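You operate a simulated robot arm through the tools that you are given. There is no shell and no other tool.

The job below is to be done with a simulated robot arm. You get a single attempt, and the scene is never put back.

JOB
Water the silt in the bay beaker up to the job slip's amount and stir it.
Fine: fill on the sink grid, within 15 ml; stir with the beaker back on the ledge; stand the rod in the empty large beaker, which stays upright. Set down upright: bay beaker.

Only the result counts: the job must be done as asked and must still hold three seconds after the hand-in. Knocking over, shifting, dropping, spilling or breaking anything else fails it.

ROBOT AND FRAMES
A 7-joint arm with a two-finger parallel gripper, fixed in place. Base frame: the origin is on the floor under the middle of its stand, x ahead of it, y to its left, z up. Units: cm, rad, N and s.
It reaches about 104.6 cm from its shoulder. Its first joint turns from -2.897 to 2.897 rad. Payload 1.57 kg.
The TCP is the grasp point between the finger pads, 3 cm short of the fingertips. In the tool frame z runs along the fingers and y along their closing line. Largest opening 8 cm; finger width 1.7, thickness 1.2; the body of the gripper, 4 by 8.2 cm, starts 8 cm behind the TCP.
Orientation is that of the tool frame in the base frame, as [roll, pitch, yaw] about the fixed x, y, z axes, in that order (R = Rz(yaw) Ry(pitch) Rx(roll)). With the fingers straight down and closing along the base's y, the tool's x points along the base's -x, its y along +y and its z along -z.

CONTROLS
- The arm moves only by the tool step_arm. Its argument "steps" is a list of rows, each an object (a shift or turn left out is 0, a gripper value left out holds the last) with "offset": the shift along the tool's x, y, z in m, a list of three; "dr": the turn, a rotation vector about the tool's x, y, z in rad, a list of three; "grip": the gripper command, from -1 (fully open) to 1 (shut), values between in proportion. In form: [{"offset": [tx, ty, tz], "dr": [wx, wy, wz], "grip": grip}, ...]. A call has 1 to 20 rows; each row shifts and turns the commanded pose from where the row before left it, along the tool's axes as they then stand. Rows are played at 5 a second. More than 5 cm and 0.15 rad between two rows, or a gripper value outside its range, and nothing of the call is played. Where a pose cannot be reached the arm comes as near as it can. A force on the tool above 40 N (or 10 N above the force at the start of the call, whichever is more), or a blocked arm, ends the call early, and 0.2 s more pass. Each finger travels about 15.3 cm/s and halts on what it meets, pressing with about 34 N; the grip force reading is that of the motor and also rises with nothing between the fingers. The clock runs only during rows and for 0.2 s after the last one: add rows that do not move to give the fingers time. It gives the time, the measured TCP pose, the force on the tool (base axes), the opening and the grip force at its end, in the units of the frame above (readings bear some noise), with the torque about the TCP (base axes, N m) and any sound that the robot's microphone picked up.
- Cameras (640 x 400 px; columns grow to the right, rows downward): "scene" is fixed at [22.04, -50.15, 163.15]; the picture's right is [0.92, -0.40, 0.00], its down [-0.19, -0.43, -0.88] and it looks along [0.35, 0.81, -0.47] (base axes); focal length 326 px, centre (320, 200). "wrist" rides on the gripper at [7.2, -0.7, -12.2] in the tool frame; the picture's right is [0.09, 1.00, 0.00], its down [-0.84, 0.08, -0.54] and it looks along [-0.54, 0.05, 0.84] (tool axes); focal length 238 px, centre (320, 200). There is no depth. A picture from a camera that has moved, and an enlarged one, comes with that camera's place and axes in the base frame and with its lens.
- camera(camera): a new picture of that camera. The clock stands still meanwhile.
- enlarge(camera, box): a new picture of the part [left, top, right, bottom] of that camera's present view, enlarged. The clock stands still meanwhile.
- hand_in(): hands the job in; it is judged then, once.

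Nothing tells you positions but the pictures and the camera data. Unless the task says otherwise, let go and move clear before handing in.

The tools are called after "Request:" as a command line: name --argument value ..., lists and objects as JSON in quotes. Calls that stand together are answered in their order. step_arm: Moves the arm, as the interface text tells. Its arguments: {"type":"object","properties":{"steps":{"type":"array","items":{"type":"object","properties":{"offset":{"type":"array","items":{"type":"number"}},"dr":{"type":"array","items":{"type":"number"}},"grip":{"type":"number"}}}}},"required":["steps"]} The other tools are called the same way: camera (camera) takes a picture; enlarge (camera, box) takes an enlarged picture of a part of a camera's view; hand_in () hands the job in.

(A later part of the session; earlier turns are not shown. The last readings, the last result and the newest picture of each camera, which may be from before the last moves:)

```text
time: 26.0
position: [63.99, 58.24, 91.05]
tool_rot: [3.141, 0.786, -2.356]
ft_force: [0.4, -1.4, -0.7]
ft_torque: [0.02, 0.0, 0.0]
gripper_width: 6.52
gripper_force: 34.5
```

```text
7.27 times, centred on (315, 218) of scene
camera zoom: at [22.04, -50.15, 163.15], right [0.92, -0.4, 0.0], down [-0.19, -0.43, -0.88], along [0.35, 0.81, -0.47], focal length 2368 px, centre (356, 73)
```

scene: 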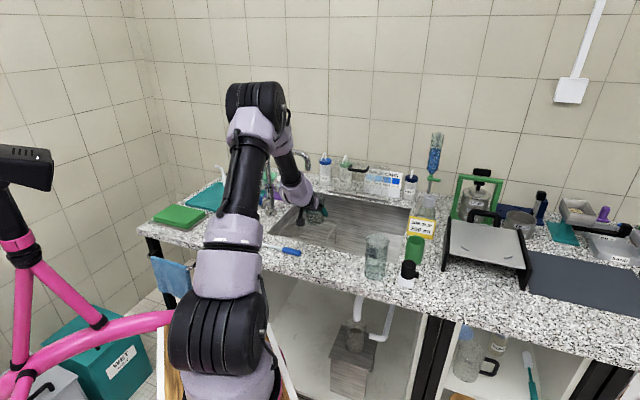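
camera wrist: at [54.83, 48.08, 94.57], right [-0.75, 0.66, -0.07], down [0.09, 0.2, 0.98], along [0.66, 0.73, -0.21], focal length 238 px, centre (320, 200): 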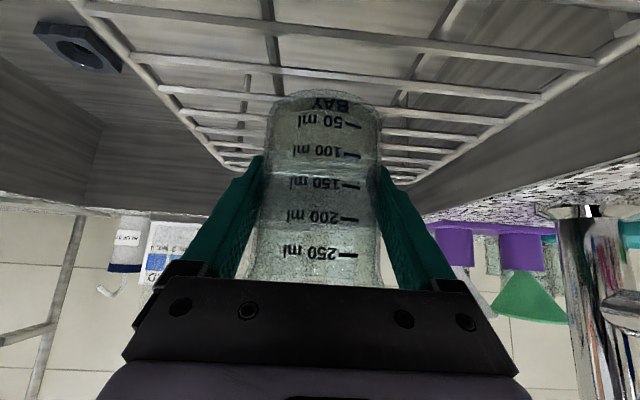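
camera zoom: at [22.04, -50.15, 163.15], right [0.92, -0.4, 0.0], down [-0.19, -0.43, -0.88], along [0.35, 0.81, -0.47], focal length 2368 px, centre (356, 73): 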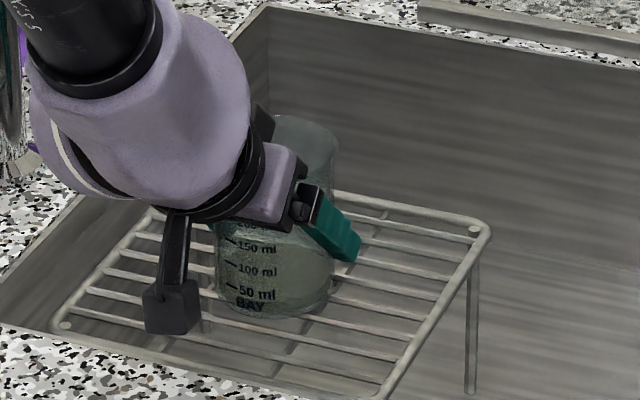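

Very close to the bars now. I'll continue in 2–3 mm steps.

Request:
step_arm --steps '[{"offset": [0.002, 0, 0.002]}, {}, {}]'

Request:
step_arm --steps '[{"offset": [0.002, 0, 0.002]}, {}, {}]'

Request:
step_arm --steps '[{"offset": [0.002, 0, 0.002]}, {}, {}]'

```text
time: 26.8
position: [64.05, 58.32, 91.1]
tool_rot: [-3.141, 0.79, -2.356]
ft_force: [1.1, 0.3, 20.2]
ft_torque: [-0.18, 0.09, 0.03]
gripper_width: 6.55
gripper_force: 33.3
```

```text
time: 27.6
position: [64.02, 58.25, 90.5]
tool_rot: [3.141, 0.784, -2.355]
ft_force: [-0.7, -0.4, -1.6]
ft_torque: [-0.04, -0.02, 0.01]
gripper_width: 6.55
gripper_force: 33.9
```

```text
time: 28.4
position: [63.95, 58.25, 90.4]
tool_rot: [3.14, 0.787, -2.357]
ft_force: [0.1, 0.5, -1.4]
ft_torque: [0.0, -0.04, 0.02]
gripper_width: 6.53
gripper_force: 34.3
```

I felt a 20 N contact at Z≈91.1 that then vanished as the arm went lower. I need to see what happened before moving again.

Request:
camera --camera "wrist"

Request:
enlarge --camera "scene" --box '[280, 190, 350, 245]'

Request:
camera --camera "scene"

```text
taken
camera wrist: at [54.75, 48.07, 93.74], right [-0.75, 0.66, -0.07], down [0.09, 0.2, 0.98], along [0.65, 0.73, -0.21], focal length 238 px, centre (320, 200)
```

wrist: 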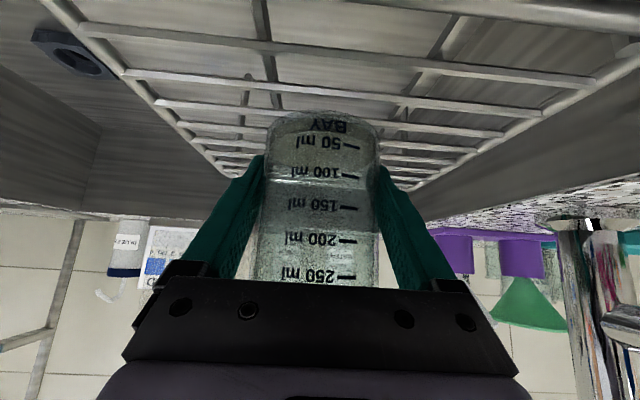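

```text
7.27 times, centred on (315, 218) of scene
camera zoom: at [22.04, -50.15, 163.15], right [0.92, -0.4, 0.0], down [-0.19, -0.43, -0.88], along [0.35, 0.81, -0.47], focal length 2368 px, centre (356, 73)
```

zoom: 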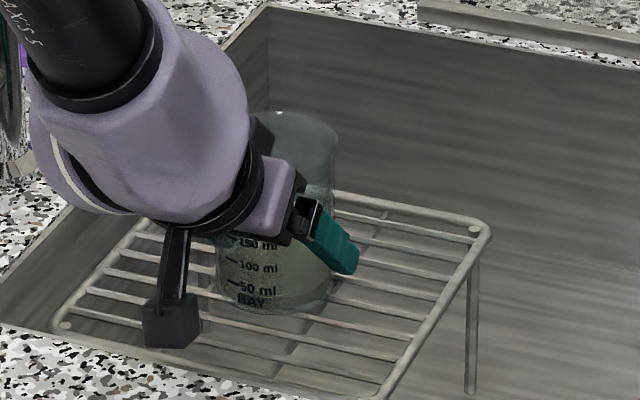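

```text
taken
```

scene: 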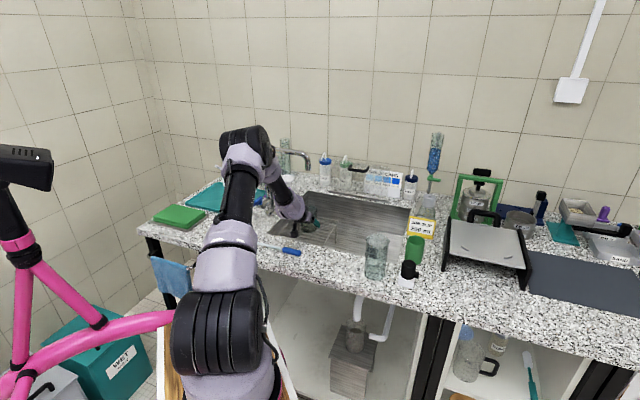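

The beaker touched the grid and slid up about 1 cm in the grip; it's still upright and now hovers about 3 mm over the bars. I'll lower slightly, then release.

Request:
step_arm --steps '[{"offset": [0.001, 0, 0.001]}, {}, {}]'

Request:
step_arm --steps '[{"offset": [0.0007, 0, 0.0007]}, {}, {}]'

```text
time: 29.2
position: [64.01, 58.38, 90.25]
tool_rot: [3.14, 0.787, -2.356]
ft_force: [-0.3, -0.8, 2.8]
ft_torque: [-0.14, 0.11, -0.02]
gripper_width: 6.51
gripper_force: 33.8
```

```text
time: 30.0
position: [63.91, 58.26, 90.21]
tool_rot: [3.14, 0.788, -2.356]
ft_force: [-3.1, -1.2, 15.3]
ft_torque: [-0.4, 0.45, -0.05]
gripper_width: 6.54
gripper_force: 33.9
```

Now it's firmly on the grid with 15 N. I'll relax the push a bit and open the fingers.

Request:
step_arm --steps '[{"offset": [-0.0005, 0, -0.0005]}, {}, {"grip": -0.7}, {"grip": -0.8}, {"grip": -1}, {}, {}]'

Request:
camera --camera "wrist"

Request:
enlarge --camera "scene" --box '[280, 190, 350, 245]'

```text
time: 31.6
position: [64.08, 58.31, 90.13]
tool_rot: [3.141, 0.788, -2.357]
ft_force: [-0.3, 0.9, 0.2]
ft_torque: [-0.02, 0.01, -0.02]
gripper_width: 8.0
gripper_force: 0.0
```

```text
taken
camera wrist: at [54.88, 48.07, 93.54], right [-0.75, 0.66, -0.07], down [0.09, 0.2, 0.98], along [0.65, 0.73, -0.21], focal length 238 px, centre (320, 200)
```

wrist: 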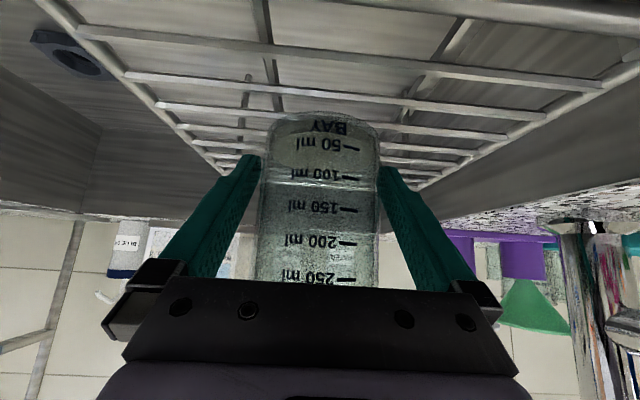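

```text
7.27 times, centred on (315, 218) of scene
camera zoom: at [22.04, -50.15, 163.15], right [0.92, -0.4, 0.0], down [-0.19, -0.43, -0.88], along [0.35, 0.81, -0.47], focal length 2368 px, centre (356, 73)
```

zoom: 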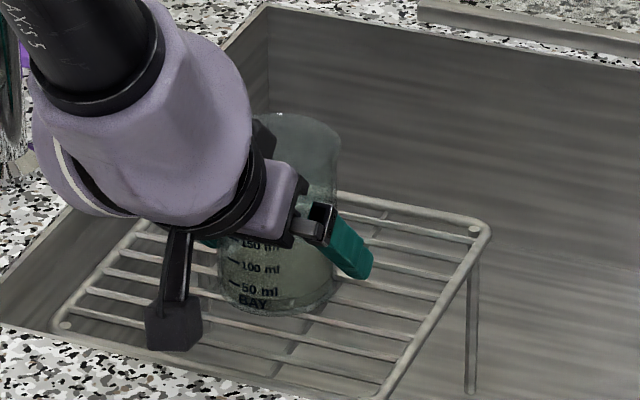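

Released cleanly and the beaker stands on the grid under the spout. I'll back off along the finger axis (up and toward the robot), which clears both the rim and the rod.

Request:
step_arm --steps '[{"offset": [0, 0, -0.01]}, {"offset": [0, 0, -0.02]}, {"offset": [0, 0, -0.03]}, {"offset": [0, 0, -0.04]}, {"offset": [0, 0, -0.04]}, {"offset": [0, 0, -0.04]}, {}]'

Request:
camera --camera "wrist"

Request:
enlarge --camera "scene" --box '[240, 130, 400, 270]'

```text
time: 33.2
position: [54.87, 49.17, 102.92]
tool_rot: [-3.142, 0.785, -2.356]
ft_force: [0.2, -0.3, 0.0]
ft_torque: [-0.03, 0.03, -0.06]
gripper_width: 8.02
gripper_force: 0.1
```

```text
taken
camera wrist: at [45.8, 39.01, 106.3], right [-0.75, 0.66, -0.07], down [0.09, 0.2, 0.98], along [0.66, 0.73, -0.21], focal length 238 px, centre (320, 200)
```

wrist: 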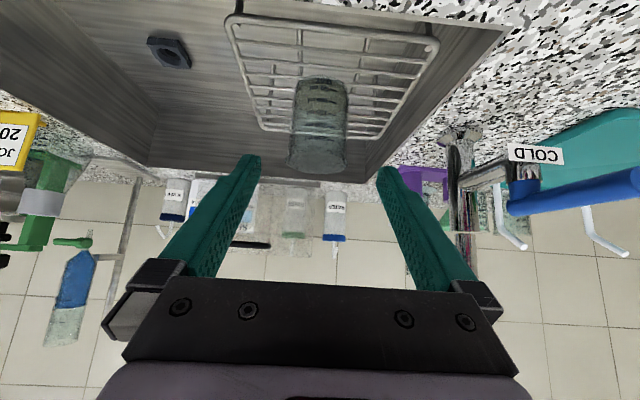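

```text
2.86 times, centred on (320, 200) of scene
camera zoom: at [22.04, -50.15, 163.15], right [0.92, -0.4, 0.0], down [-0.19, -0.43, -0.88], along [0.35, 0.81, -0.47], focal length 930 px, centre (320, 200)
```

zoom: 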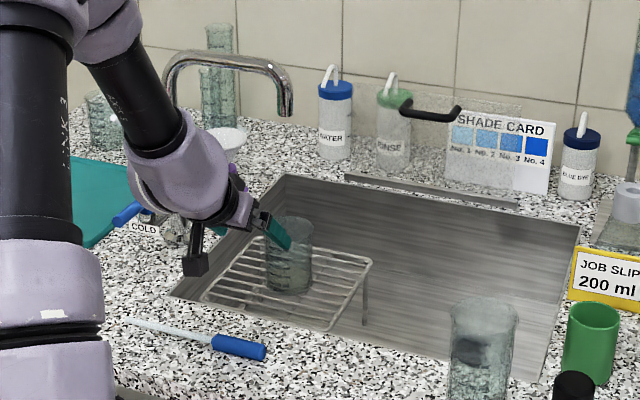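

The beaker stands well on the grid beneath the outlet. Next is the tap: I'll back up, shift left in line with the blue lever (C'≈14.4), and look at it closely.

Request:
step_arm --steps '[{"offset": [-0.0035, 0, -0.039]}, {"offset": [-0.0035, 0, -0.039]}, {"offset": [-0.0035, 0, -0.039]}, {"offset": [0, 0.0368, 0]}, {"offset": [0, 0.0368, 0]}, {"offset": [0, 0.0368, 0]}, {"offset": [0, 0.0368, 0]}, {"offset": [0, 0.0368, 0]}, {}, {}]'

Request:
camera --camera "wrist"

Request:
camera --camera "scene"

```text
time: 35.4
position: [36.75, 56.97, 111.84]
tool_rot: [3.14, 0.787, -2.357]
ft_force: [0.8, -0.3, 0.2]
ft_torque: [-0.01, 0.03, 0.01]
gripper_width: 7.99
gripper_force: 0.1
```

```text
taken
camera wrist: at [27.44, 46.8, 115.22], right [-0.75, 0.66, -0.07], down [0.09, 0.2, 0.98], along [0.65, 0.73, -0.21], focal length 238 px, centre (320, 200)
```

wrist: 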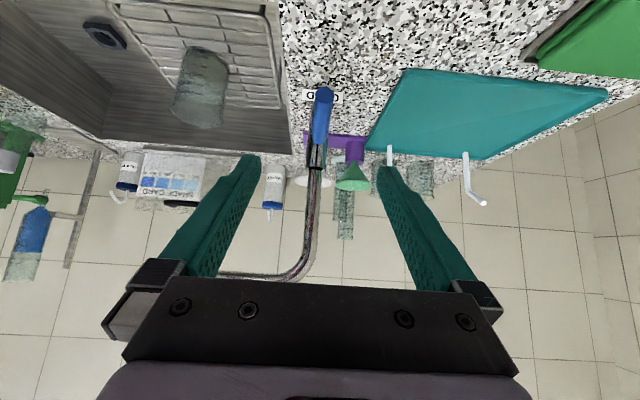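

```text
taken
```

scene: 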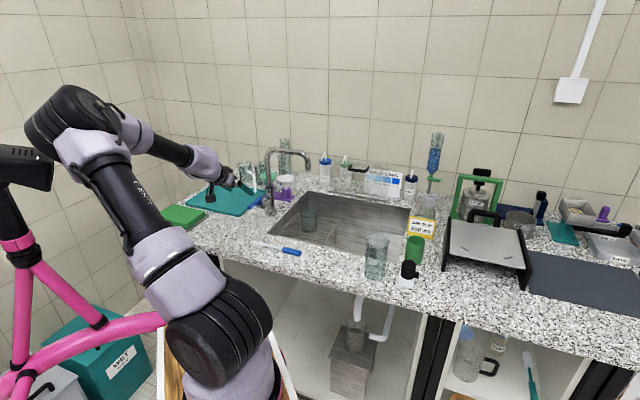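

The lever tip is at N≈72, C'≈14.4, about 1.6 cm thick. The arm's elbow has swung back toward the pink post, so I'll return the gripper to nearly vertical, which brings the elbow forward, and check.

Request:
step_arm --steps '[{"dr": [0, 0.131, 0]}, {"dr": [0, 0.131, 0]}, {"dr": [0, 0.131, 0]}, {"dr": [0, 0.131, 0]}, {}, {}]'

Request:
camera --camera "wrist"

Request:
camera --camera "scene"

```text
time: 36.8
position: [36.5, 56.89, 111.81]
tool_rot: [3.14, 0.261, -2.357]
ft_force: [-0.4, -0.2, 0.0]
ft_torque: [0.03, 0.0, -0.02]
gripper_width: 7.99
gripper_force: 0.1
```

```text
taken
camera wrist: at [29.97, 49.31, 121.67], right [-0.77, 0.64, -0.02], down [0.42, 0.53, 0.74], along [0.49, 0.56, -0.67], focal length 238 px, centre (320, 200)
```

wrist: 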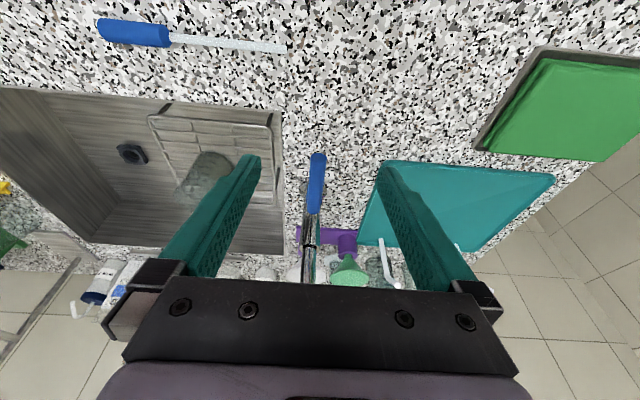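

```text
taken
```

scene: 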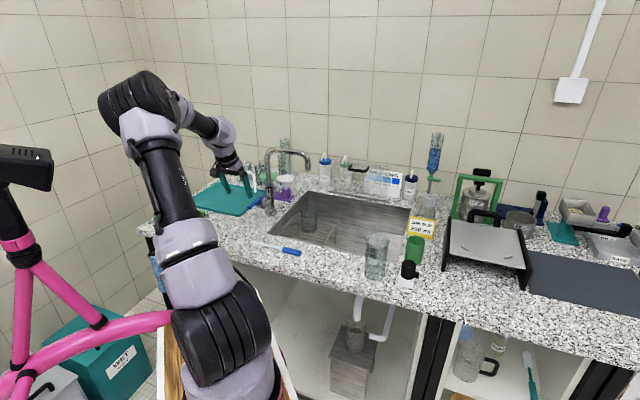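

Elbow is now well clear of the post. I'll move forward above the lever and lower the open fingers on both sides of it.

Request:
step_arm --steps '[{"offset": [-0.029, 0, 0.0078]}, {"offset": [-0.029, 0, 0.0078]}, {"offset": [-0.029, 0, 0.0078]}, {"offset": [0.0065, 0, 0.0242]}, {"offset": [0.0065, 0, 0.0242]}, {"offset": [0.0065, 0, 0.0242]}, {}, {}]'

Request:
camera --camera "wrist"

Request:
camera --camera "scene"

Request:
enlarge --camera "scene" --box '[200, 130, 330, 230]'

```text
time: 38.6
position: [43.1, 63.3, 104.16]
tool_rot: [-3.14, 0.263, -2.357]
ft_force: [0.1, -0.6, 0.7]
ft_torque: [0.02, 0.03, -0.01]
gripper_width: 8.02
gripper_force: 0.0
```

```text
taken
camera wrist: at [36.53, 55.66, 113.99], right [-0.77, 0.64, -0.02], down [0.42, 0.53, 0.74], along [0.49, 0.56, -0.67], focal length 238 px, centre (320, 200)
```

wrist: 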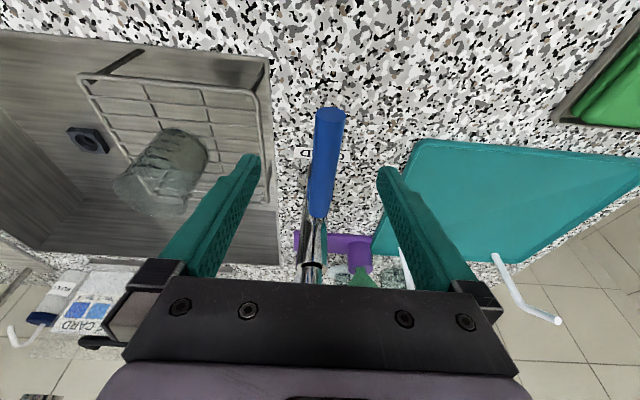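

```text
taken
```

scene: 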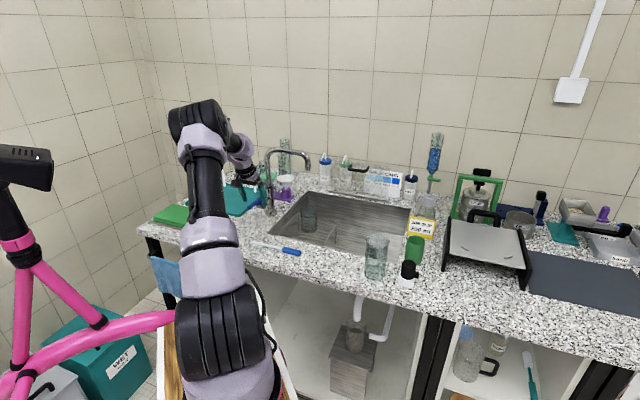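

```text
4.00 times, centred on (265, 180) of scene
camera zoom: at [22.04, -50.15, 163.15], right [0.92, -0.4, 0.0], down [-0.19, -0.43, -0.88], along [0.35, 0.81, -0.47], focal length 1303 px, centre (540, 280)
```

zoom: 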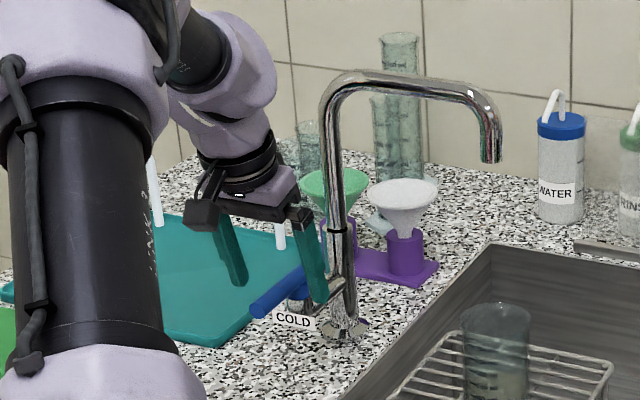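

The fingers straddle the lever. I'll lower to its height and narrow the gap to about 4 cm, so I can nudge it either way.

Request:
step_arm --steps '[{"offset": [0.0052, 0, 0.0193]}, {"offset": [0.0052, 0, 0.0193]}, {"grip": -0.5}, {"grip": 0}, {"grip": 0}, {}]'

Request:
camera --camera "wrist"

Request:
enlarge --camera "scene" --box '[200, 130, 330, 230]'

```text
time: 40.0
position: [43.13, 63.41, 100.22]
tool_rot: [-3.141, 0.262, -2.355]
ft_force: [0.4, 0.1, 0.8]
ft_torque: [0.0, 0.0, -0.01]
gripper_width: 4.01
gripper_force: 0.0
```

```text
taken
camera wrist: at [36.42, 55.71, 110.06], right [-0.77, 0.64, -0.02], down [0.42, 0.53, 0.74], along [0.49, 0.56, -0.67], focal length 238 px, centre (320, 200)
```

wrist: 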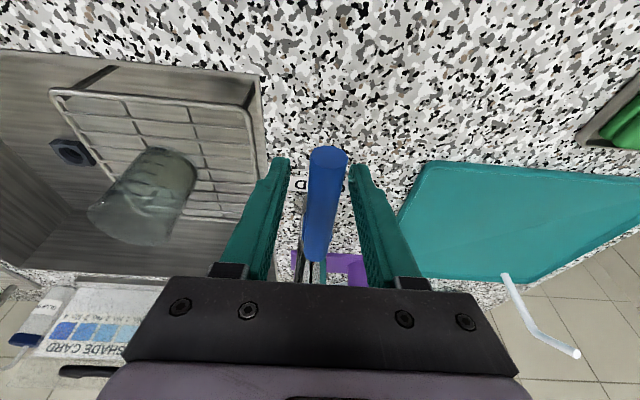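

```text
4.00 times, centred on (265, 180) of scene
camera zoom: at [22.04, -50.15, 163.15], right [0.92, -0.4, 0.0], down [-0.19, -0.43, -0.88], along [0.35, 0.81, -0.47], focal length 1303 px, centre (540, 280)
```

zoom: 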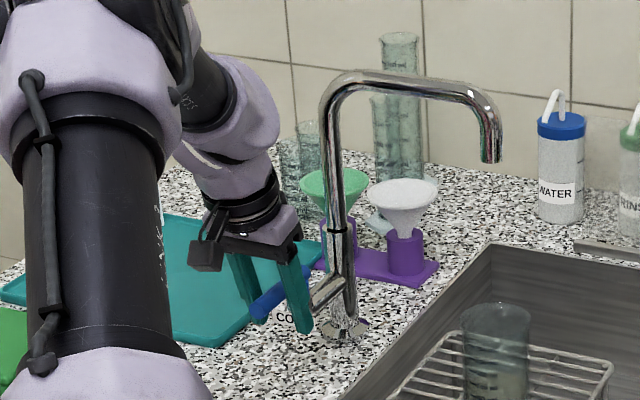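

The lever sits between the fingers and the beaker is in view. I'll nudge the lever leftward (+C') slowly, watching the force.

Request:
step_arm --steps '[{"offset": [0, 0.005, 0]}, {"offset": [0, 0.005, 0]}, {"offset": [0, 0.004, 0]}, {}]'

Request:
enlarge --camera "wrist" --box '[40, 80, 440, 290]'

```text
time: 41.0
position: [41.99, 64.32, 100.38]
tool_rot: [-3.141, 0.262, -2.356]
ft_force: [0.3, -1.1, 0.8]
ft_torque: [0.01, -0.01, 0.0]
gripper_width: 4.12
gripper_force: 0.6
```

```text
1.60 times, centred on (240, 185) of wrist
camera zoom: at [35.38, 56.64, 110.1], right [-0.77, 0.64, -0.02], down [0.42, 0.53, 0.74], along [0.49, 0.56, -0.67], focal length 381 px, centre (448, 224)
```

zoom: 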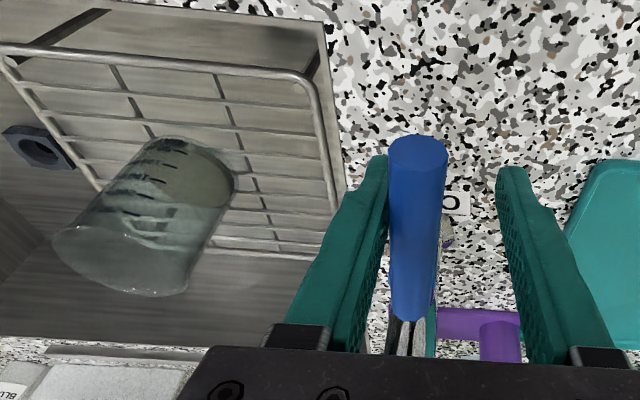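

Contact is just made. I'll nudge a little more.

Request:
step_arm --steps '[{"offset": [0, 0.003, 0]}, {"offset": [0, 0.002, 0]}, {}]'

Request:
enlarge --camera "wrist" --box '[40, 80, 440, 290]'

```text
time: 41.8
position: [41.7, 64.8, 100.3]
tool_rot: [-3.141, 0.262, -2.355]
ft_force: [0.3, -0.2, 0.0]
ft_torque: [0.01, 0.02, -0.02]
gripper_width: 4.02
gripper_force: 0.3
```

```text
1.60 times, centred on (240, 185) of wrist
camera zoom: at [35.07, 57.02, 110.1], right [-0.77, 0.64, -0.02], down [0.42, 0.53, 0.74], along [0.49, 0.56, -0.67], focal length 381 px, centre (448, 224)
```

zoom: 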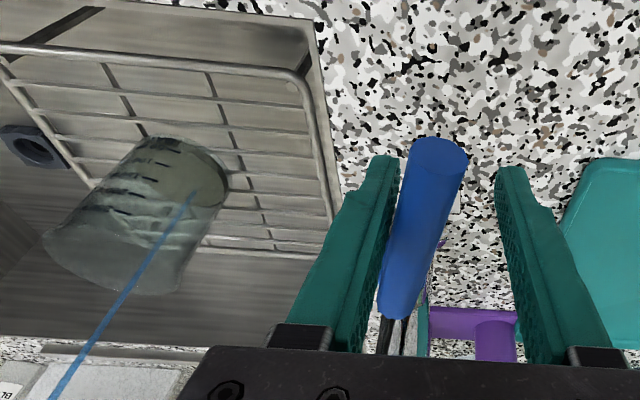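

Water is running as a thin stream into the beaker. I'll wait briefly and check how fast the level rises.

Request:
step_arm --steps '[{}, {}, {}, {}]'

Request:
enlarge --camera "wrist" --box '[50, 130, 210, 290]'

Request:
enlarge --camera "scene" --box '[290, 190, 330, 235]'

Request:
enlarge --camera "scene" --box '[240, 140, 340, 240]'

```text
time: 42.8
position: [41.83, 64.79, 100.32]
tool_rot: [-3.141, 0.262, -2.356]
ft_force: [-0.1, 0.5, 0.1]
ft_torque: [-0.03, -0.01, 0.01]
gripper_width: 4.01
gripper_force: 0.0
```

```text
2.50 times, centred on (130, 210) of wrist
camera zoom: at [35.07, 57.02, 110.11], right [-0.77, 0.64, -0.02], down [0.42, 0.53, 0.74], along [0.49, 0.56, -0.67], focal length 596 px, centre (795, 175)
```

zoom: 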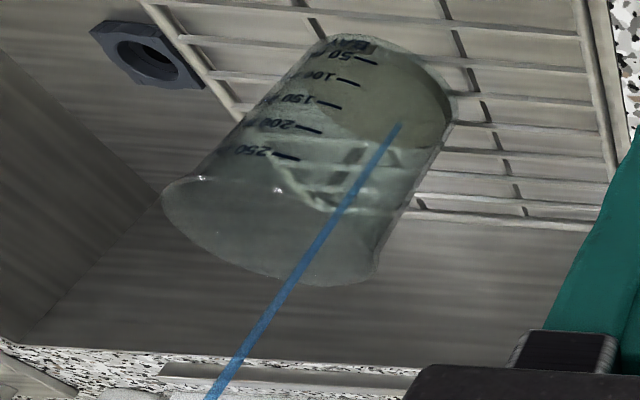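

```text
8.89 times, centred on (310, 212) of scene
camera zoom: at [22.04, -50.15, 163.15], right [0.92, -0.4, 0.0], down [-0.19, -0.43, -0.88], along [0.35, 0.81, -0.47], focal length 2895 px, centre (409, 89)
```

zoom: 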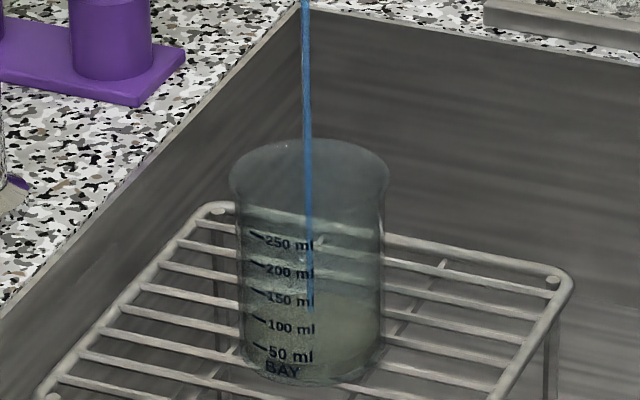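

```text
4.00 times, centred on (290, 190) of scene
camera zoom: at [22.04, -50.15, 163.15], right [0.92, -0.4, 0.0], down [-0.19, -0.43, -0.88], along [0.35, 0.81, -0.47], focal length 1303 px, centre (440, 240)
```

zoom: 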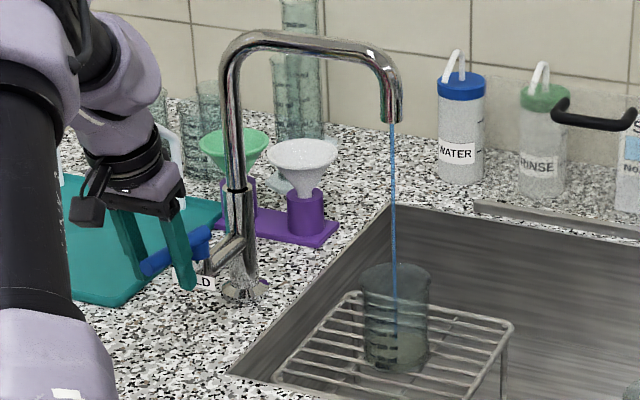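

The scene camera gives a clear view of the marks and the stream is landing inside. I'll let it run another 0.8 s and compare.

Request:
step_arm --steps '[{}, {}, {}]'

Request:
enlarge --camera "scene" --box '[290, 190, 330, 235]'

```text
time: 43.6
position: [41.7, 64.62, 100.33]
tool_rot: [3.141, 0.261, -2.357]
ft_force: [0.6, 0.1, -0.5]
ft_torque: [-0.01, 0.0, 0.02]
gripper_width: 3.97
gripper_force: 0.0
```

```text
8.89 times, centred on (310, 212) of scene
camera zoom: at [22.04, -50.15, 163.15], right [0.92, -0.4, 0.0], down [-0.19, -0.43, -0.88], along [0.35, 0.81, -0.47], focal length 2895 px, centre (409, 89)
```

zoom: 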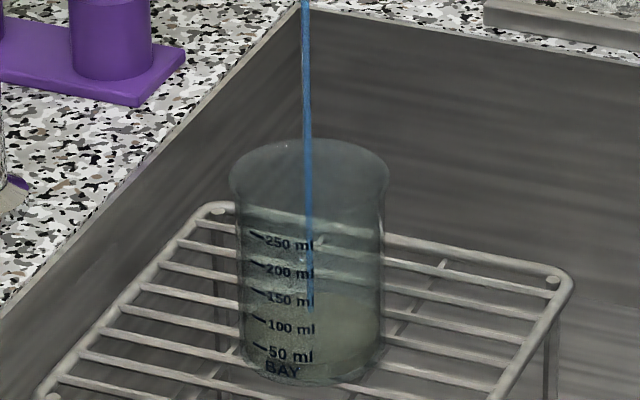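

Barely any change in 0.8 s, so the flow is slow. I'll wait about 3 s more.

Request:
step_arm --steps '[{}, {}, {}, {}, {}, {}, {}, {}, {}, {}, {}, {}, {}, {}, {}]'

Request:
enlarge --camera "scene" --box '[290, 190, 330, 235]'

```text
time: 46.8
position: [41.85, 64.7, 100.38]
tool_rot: [-3.14, 0.263, -2.357]
ft_force: [-0.6, -0.1, 0.4]
ft_torque: [0.01, -0.02, 0.01]
gripper_width: 3.99
gripper_force: 0.1
```

```text
8.89 times, centred on (310, 212) of scene
camera zoom: at [22.04, -50.15, 163.15], right [0.92, -0.4, 0.0], down [-0.19, -0.43, -0.88], along [0.35, 0.81, -0.47], focal length 2895 px, centre (409, 89)
```

zoom: 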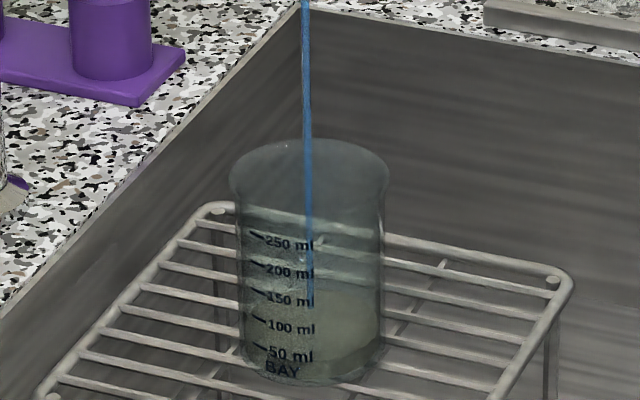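

The flow is only about 1–2 ml/s at this small opening. I'll push the lever about 1 cm further to speed it up.

Request:
step_arm --steps '[{"offset": [0, 0.003, 0]}, {"offset": [0, 0.003, 0]}, {"offset": [0, 0.004, 0]}, {}]'

Request:
enlarge --camera "scene" --box '[290, 190, 330, 235]'

Request:
enlarge --camera "wrist" --box '[40, 80, 440, 290]'

```text
time: 47.8
position: [40.95, 65.36, 100.29]
tool_rot: [-3.141, 0.261, -2.356]
ft_force: [0.7, -0.8, -0.3]
ft_torque: [0.03, -0.02, 0.0]
gripper_width: 4.04
gripper_force: 0.3
```

```text
8.89 times, centred on (310, 212) of scene
camera zoom: at [22.04, -50.15, 163.15], right [0.92, -0.4, 0.0], down [-0.19, -0.43, -0.88], along [0.35, 0.81, -0.47], focal length 2895 px, centre (409, 89)
```

zoom: 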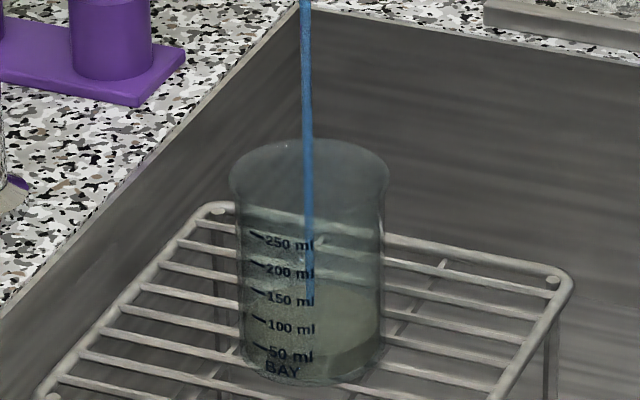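

```text
1.60 times, centred on (240, 185) of wrist
camera zoom: at [34.35, 57.72, 110.09], right [-0.77, 0.64, -0.02], down [0.42, 0.53, 0.74], along [0.49, 0.56, -0.67], focal length 381 px, centre (448, 224)
```

zoom: 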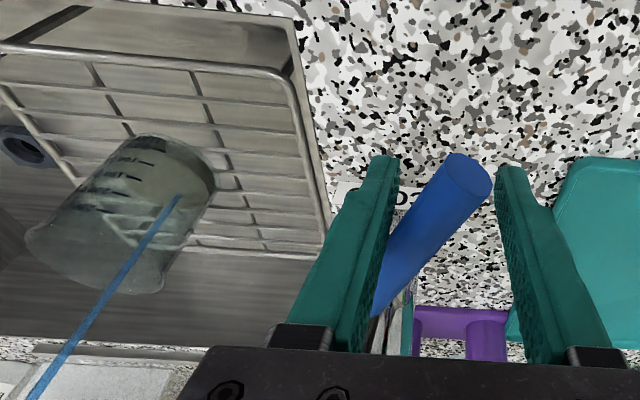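

The lever is at roughly 25° and the stream is thicker. I'll zoom tighter on the beaker to read the surface properly.

Request:
step_arm --steps '[{}, {}, {}, {}, {}]'

Request:
enlarge --camera "scene" --box '[297, 203, 323, 235]'

```text
time: 49.0
position: [41.06, 65.53, 100.29]
tool_rot: [3.141, 0.261, -2.357]
ft_force: [0.5, -0.5, 0.3]
ft_torque: [-0.01, 0.01, 0.01]
gripper_width: 3.97
gripper_force: 0.2
```

```text
12.50 times, centred on (310, 219) of scene
camera zoom: at [22.04, -50.15, 163.15], right [0.92, -0.4, 0.0], down [-0.19, -0.43, -0.88], along [0.35, 0.81, -0.47], focal length 4071 px, centre (445, -38)
```

zoom: 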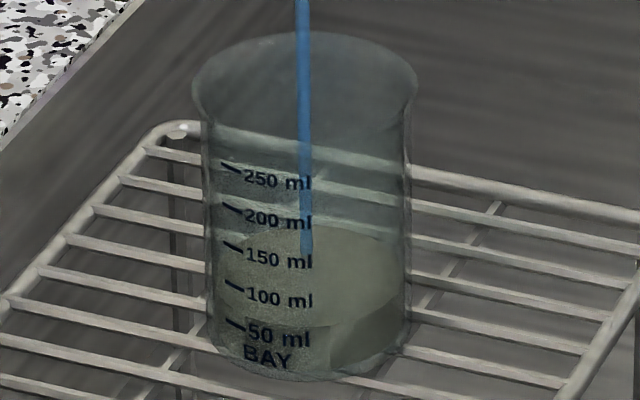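

Reading the surface ellipse against the marks, I estimate about 55 ml now and about 9 ml/s. I'll let it run another 5 s and re-read.

Request:
step_arm --steps '[{}, {}, {}, {}, {}, {}, {}, {}, {}, {}, {}, {}, {}, {}, {}, {}, {}, {}, {}, {}]'

Request:
enlarge --camera "scene" --box '[297, 203, 323, 235]'

```text
time: 53.2
position: [40.99, 65.33, 100.29]
tool_rot: [-3.141, 0.262, -2.355]
ft_force: [0.1, -1.2, 0.1]
ft_torque: [0.0, 0.0, 0.02]
gripper_width: 4.01
gripper_force: 0.0
```

```text
12.50 times, centred on (310, 219) of scene
camera zoom: at [22.04, -50.15, 163.15], right [0.92, -0.4, 0.0], down [-0.19, -0.43, -0.88], along [0.35, 0.81, -0.47], focal length 4071 px, centre (445, -38)
```

zoom: 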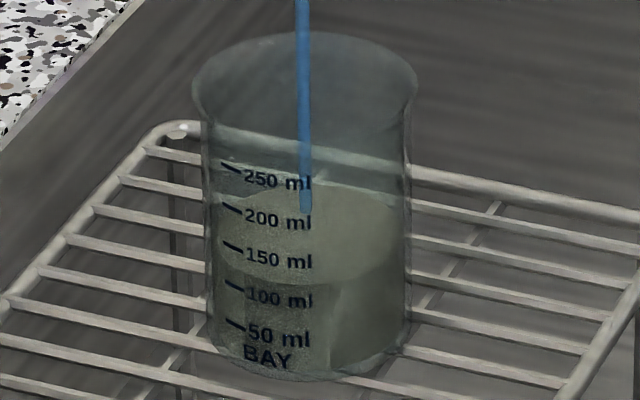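

The level is now about 118 ml and the rate is closer to 14 ml/s. I'll wait 2.6 s and re-read before starting to close.

Request:
step_arm --steps '[{}, {}, {}, {}, {}, {}, {}, {}, {}, {}, {}, {}]'

Request:
enlarge --camera "scene" --box '[297, 203, 323, 235]'

Request:
enlarge --camera "wrist" --box '[40, 80, 440, 290]'

```text
time: 55.8
position: [40.94, 65.41, 100.34]
tool_rot: [3.141, 0.261, -2.357]
ft_force: [-0.1, 0.2, -0.2]
ft_torque: [0.02, -0.01, -0.01]
gripper_width: 4.0
gripper_force: 0.0
```

```text
12.50 times, centred on (310, 219) of scene
camera zoom: at [22.04, -50.15, 163.15], right [0.92, -0.4, 0.0], down [-0.19, -0.43, -0.88], along [0.35, 0.81, -0.47], focal length 4071 px, centre (445, -38)
```

zoom: 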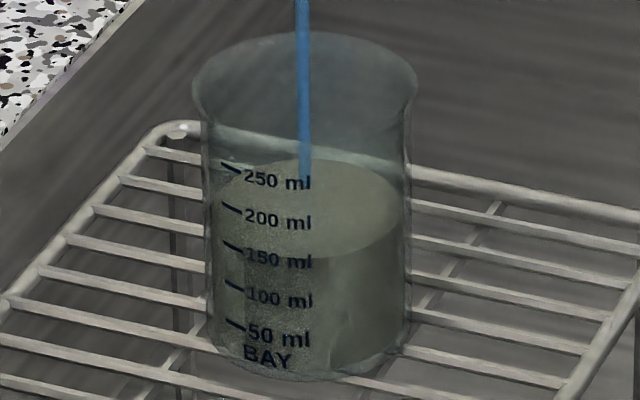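

```text
1.60 times, centred on (240, 185) of wrist
camera zoom: at [34.35, 57.72, 110.09], right [-0.77, 0.64, -0.02], down [0.42, 0.53, 0.74], along [0.49, 0.56, -0.67], focal length 381 px, centre (448, 224)
```

zoom: 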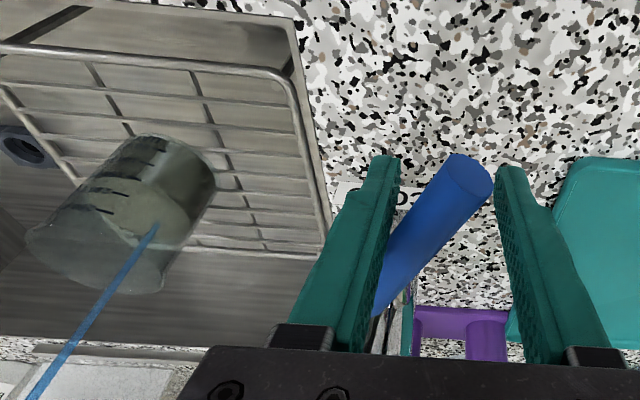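

About 152 ml and 13 ml/s. I'll let it run 1.4 s more, then push the lever most of the way back to a trickle and read again.

Request:
step_arm --steps '[{}, {}, {}, {}, {}, {}, {}, {"offset": [0, -0.01, 0]}, {"offset": [0, -0.01, 0]}, {"offset": [0, -0.01, 0]}]'

Request:
enlarge --camera "scene" --box '[297, 203, 323, 235]'

Request:
enlarge --camera "wrist" --box '[40, 80, 440, 290]'

```text
time: 58.0
position: [43.21, 63.3, 100.29]
tool_rot: [-3.141, 0.26, -2.355]
ft_force: [0.2, -0.4, -0.4]
ft_torque: [0.0, -0.02, 0.01]
gripper_width: 4.02
gripper_force: 0.2
```

```text
12.50 times, centred on (310, 219) of scene
camera zoom: at [22.04, -50.15, 163.15], right [0.92, -0.4, 0.0], down [-0.19, -0.43, -0.88], along [0.35, 0.81, -0.47], focal length 4071 px, centre (445, -38)
```

zoom: 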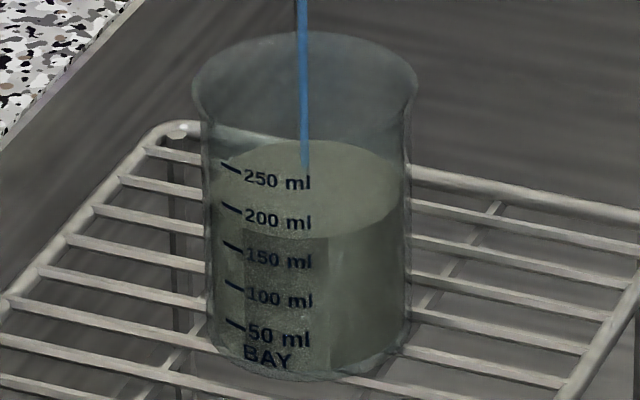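

```text
1.60 times, centred on (240, 185) of wrist
camera zoom: at [36.5, 55.63, 110.09], right [-0.77, 0.64, -0.02], down [0.42, 0.53, 0.74], along [0.49, 0.56, -0.67], focal length 381 px, centre (448, 224)
```

zoom: 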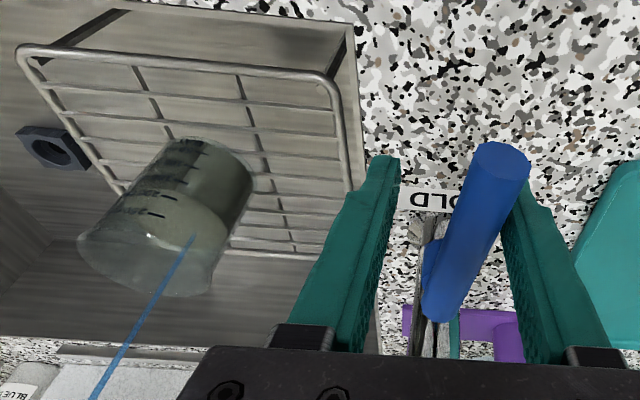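

About 179 ml now, with a thinner stream. I'll wait one more second at this trickle and re-read at higher zoom.

Request:
step_arm --steps '[{}, {}, {}, {}]'

Request:
enlarge --camera "scene" --box '[299, 208, 321, 234]'

```text
time: 59.0
position: [43.22, 63.2, 100.42]
tool_rot: [3.142, 0.261, -2.357]
ft_force: [0.2, 0.3, -0.5]
ft_torque: [0.04, -0.01, 0.01]
gripper_width: 3.99
gripper_force: 0.0
```

```text
15.38 times, centred on (310, 221) of scene
camera zoom: at [22.04, -50.15, 163.15], right [0.92, -0.4, 0.0], down [-0.19, -0.43, -0.88], along [0.35, 0.81, -0.47], focal length 5010 px, centre (474, -123)
```

zoom: 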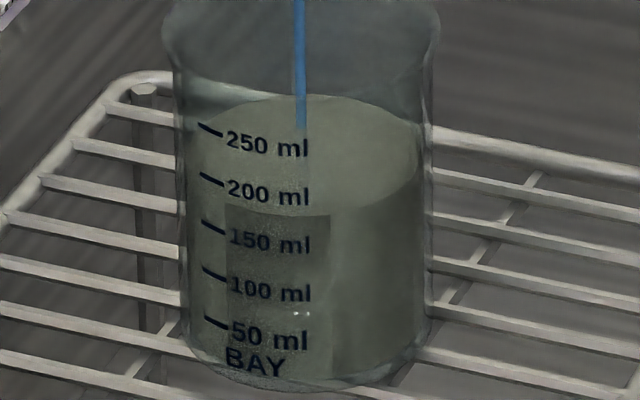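

Reading the surface against the ticks on the glass gives about 178–181 ml, rising at 2–3 ml/s. I'll wait 3 s more and re-read.

Request:
step_arm --steps '[{}, {}, {}, {}, {}, {}, {}, {}, {}, {}, {}, {}, {}, {}]'

Request:
enlarge --camera "scene" --box '[299, 208, 321, 234]'

```text
time: 62.0
position: [43.17, 63.32, 100.27]
tool_rot: [3.14, 0.262, -2.356]
ft_force: [0.9, -0.1, -0.6]
ft_torque: [-0.03, 0.01, -0.02]
gripper_width: 4.0
gripper_force: 0.2
```

```text
15.38 times, centred on (310, 221) of scene
camera zoom: at [22.04, -50.15, 163.15], right [0.92, -0.4, 0.0], down [-0.19, -0.43, -0.88], along [0.35, 0.81, -0.47], focal length 5010 px, centre (474, -123)
```

zoom: 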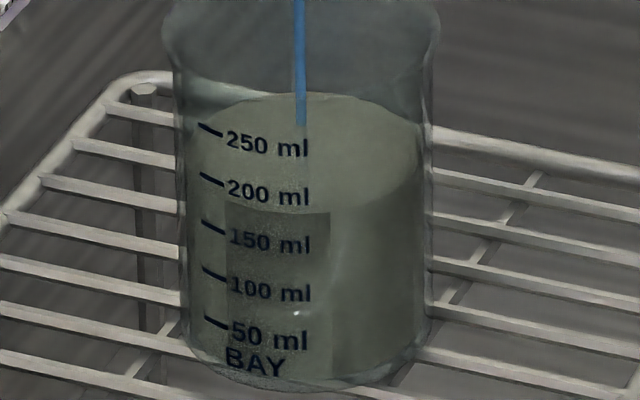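

The trickle is about 1 ml/s. Waiting is the safest way to creep up, so I'll let it run about 8 s more.

Request:
step_arm --steps '[{}, {}, {}, {}, {}, {}, {}, {}, {}, {}, {}, {}, {}, {}, {}, {}, {}, {}, {}, {}]'

Request:
step_arm --steps '[{}, {}, {}, {}, {}, {}, {}, {}, {}, {}, {}, {}, {}, {}, {}, {}, {}, {}, {}, {}]'

Request:
enlarge --camera "scene" --box '[299, 208, 321, 234]'

```text
time: 66.2
position: [43.31, 63.39, 100.25]
tool_rot: [3.141, 0.261, -2.357]
ft_force: [0.5, 0.4, -0.3]
ft_torque: [0.0, 0.01, -0.01]
gripper_width: 3.98
gripper_force: 0.1
```

```text
time: 70.4
position: [43.21, 63.3, 100.26]
tool_rot: [3.14, 0.262, -2.356]
ft_force: [-0.1, 0.5, -1.0]
ft_torque: [0.02, -0.01, 0.0]
gripper_width: 4.01
gripper_force: 0.0
```

```text
15.38 times, centred on (310, 221) of scene
camera zoom: at [22.04, -50.15, 163.15], right [0.92, -0.4, 0.0], down [-0.19, -0.43, -0.88], along [0.35, 0.81, -0.47], focal length 5010 px, centre (474, -123)
```

zoom: 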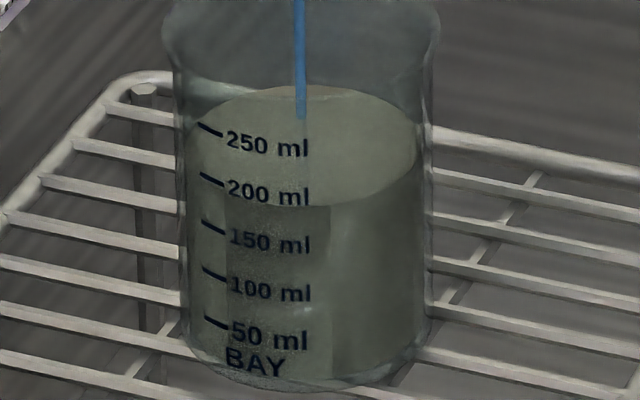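

Now about 188 ml by the ticks. I'll allow another ~8 s, then close the tap and verify with a close-up.

Request:
step_arm --steps '[{}, {}, {}, {}, {}, {}, {}, {}, {}, {}, {}, {}, {}, {}, {}, {}, {}, {}, {}, {}]'

Request:
step_arm --steps '[{}, {}, {}, {}, {}, {}, {}, {}, {}, {}, {}, {}, {}, {}, {}, {}, {}, {}, {}, {}]'

Request:
enlarge --camera "scene" --box '[299, 208, 321, 234]'

Request:
enlarge --camera "wrist" --box '[40, 80, 440, 290]'

```text
time: 74.6
position: [43.23, 63.22, 100.35]
tool_rot: [-3.14, 0.262, -2.355]
ft_force: [-0.4, 0.2, -0.9]
ft_torque: [-0.02, 0.01, 0.0]
gripper_width: 4.0
gripper_force: 0.0
```

```text
time: 78.8
position: [43.25, 63.23, 100.36]
tool_rot: [3.141, 0.263, -2.355]
ft_force: [0.5, 1.0, -0.6]
ft_torque: [0.0, 0.02, 0.02]
gripper_width: 4.02
gripper_force: 0.0
```

```text
15.38 times, centred on (310, 221) of scene
camera zoom: at [22.04, -50.15, 163.15], right [0.92, -0.4, 0.0], down [-0.19, -0.43, -0.88], along [0.35, 0.81, -0.47], focal length 5010 px, centre (474, -123)
```

zoom: 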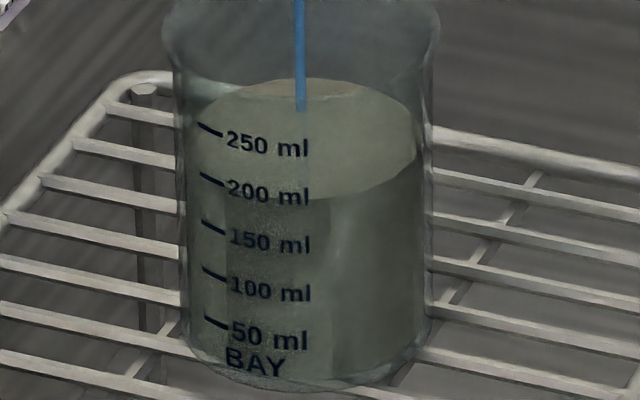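

```text
1.60 times, centred on (240, 185) of wrist
camera zoom: at [36.52, 55.64, 110.1], right [-0.77, 0.64, -0.02], down [0.42, 0.53, 0.74], along [0.49, 0.56, -0.67], focal length 381 px, centre (448, 224)
```

zoom: 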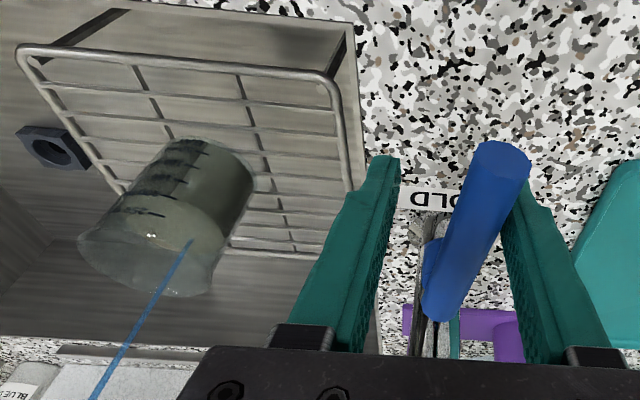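

The tick reading is now about 195–197 ml. I'll close the tap by pushing the lever back to straight.

Request:
step_arm --steps '[{"offset": [0, -0.005, 0]}, {"offset": [0, -0.005, 0]}, {}]'

Request:
enlarge --camera "wrist" --box '[40, 80, 440, 290]'

Request:
enlarge --camera "scene" --box '[240, 140, 340, 240]'

```text
time: 79.6
position: [43.89, 62.45, 100.3]
tool_rot: [-3.142, 0.261, -2.357]
ft_force: [-0.7, 3.2, 0.8]
ft_torque: [0.01, 0.01, -0.04]
gripper_width: 4.25
gripper_force: 1.2
```

```text
1.60 times, centred on (240, 185) of wrist
camera zoom: at [37.09, 54.88, 110.09], right [-0.77, 0.64, -0.02], down [0.42, 0.53, 0.74], along [0.49, 0.56, -0.67], focal length 381 px, centre (448, 224)
```

zoom: 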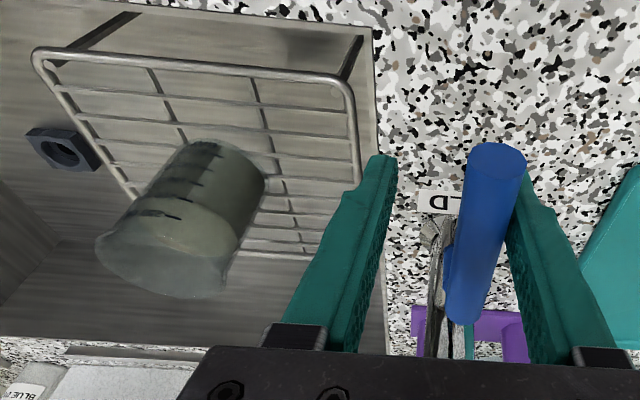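

```text
4.00 times, centred on (290, 190) of scene
camera zoom: at [22.04, -50.15, 163.15], right [0.92, -0.4, 0.0], down [-0.19, -0.43, -0.88], along [0.35, 0.81, -0.47], focal length 1303 px, centre (440, 240)
```

zoom: 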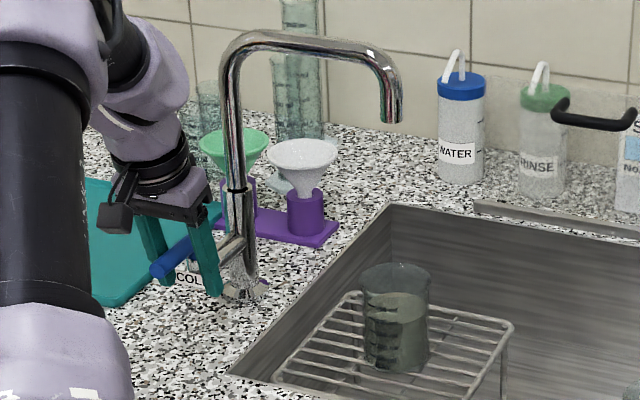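

The stream has stopped. I'll push slightly further to fully seat the lever and listen/look for drips.

Request:
step_arm --steps '[{"offset": [0, -0.004, 0]}, {"offset": [0, -0.003, 0]}, {}, {}]'

Request:
enlarge --camera "wrist" --box '[40, 80, 440, 290]'

Request:
enlarge --camera "scene" --box '[299, 208, 321, 234]'

```text
time: 80.6
position: [44.17, 62.13, 100.26]
tool_rot: [3.141, 0.261, -2.357]
ft_force: [-10.5, 10.6, 2.3]
ft_torque: [-0.03, -0.11, 0.05]
gripper_width: 5.31
gripper_force: 7.3
```

```text
1.60 times, centred on (240, 185) of wrist
camera zoom: at [37.5, 54.46, 110.08], right [-0.77, 0.64, -0.02], down [0.42, 0.53, 0.74], along [0.49, 0.56, -0.67], focal length 381 px, centre (448, 224)
```

zoom: 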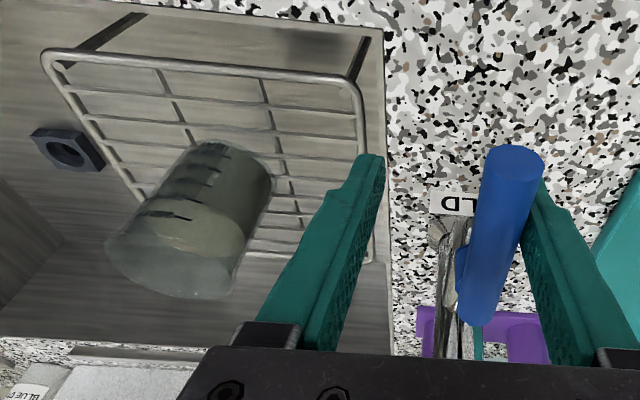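

```text
15.38 times, centred on (310, 221) of scene
camera zoom: at [22.04, -50.15, 163.15], right [0.92, -0.4, 0.0], down [-0.19, -0.43, -0.88], along [0.35, 0.81, -0.47], focal length 5010 px, centre (474, -123)
```

zoom: 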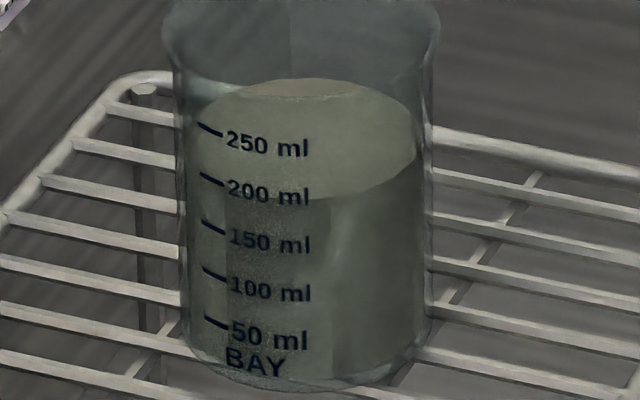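

The tap is closed against its stop, and the level reads about 197 ml. I'll ease off the lever and lift straight out.

Request:
step_arm --steps '[{"offset": [0, 0.004, 0]}, {"offset": [0, 0.005, 0]}, {}, {"offset": [0.003, 0, -0.03]}, {"offset": [0.003, 0, -0.03]}, {"offset": [0.003, 0, -0.03]}, {"offset": [0.003, 0, -0.03]}, {}]'

Request:
camera --camera "wrist"

Request:
camera --camera "scene"

```text
time: 82.4
position: [40.63, 59.67, 111.54]
tool_rot: [-3.14, 0.262, -2.355]
ft_force: [-0.2, -0.1, -0.7]
ft_torque: [0.01, 0.03, -0.02]
gripper_width: 4.0
gripper_force: 0.1
```

```text
taken
camera wrist: at [33.95, 52.04, 121.44], right [-0.77, 0.64, -0.02], down [0.42, 0.53, 0.74], along [0.49, 0.56, -0.67], focal length 238 px, centre (320, 200)
```

wrist: 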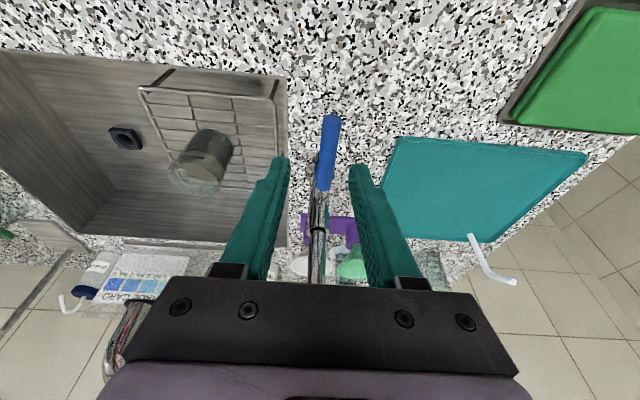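

```text
taken
```

scene: 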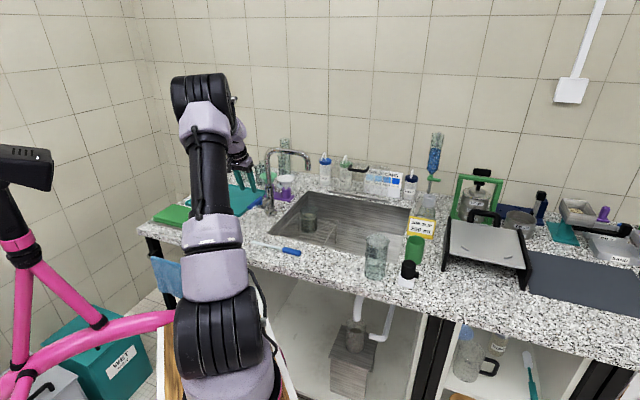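

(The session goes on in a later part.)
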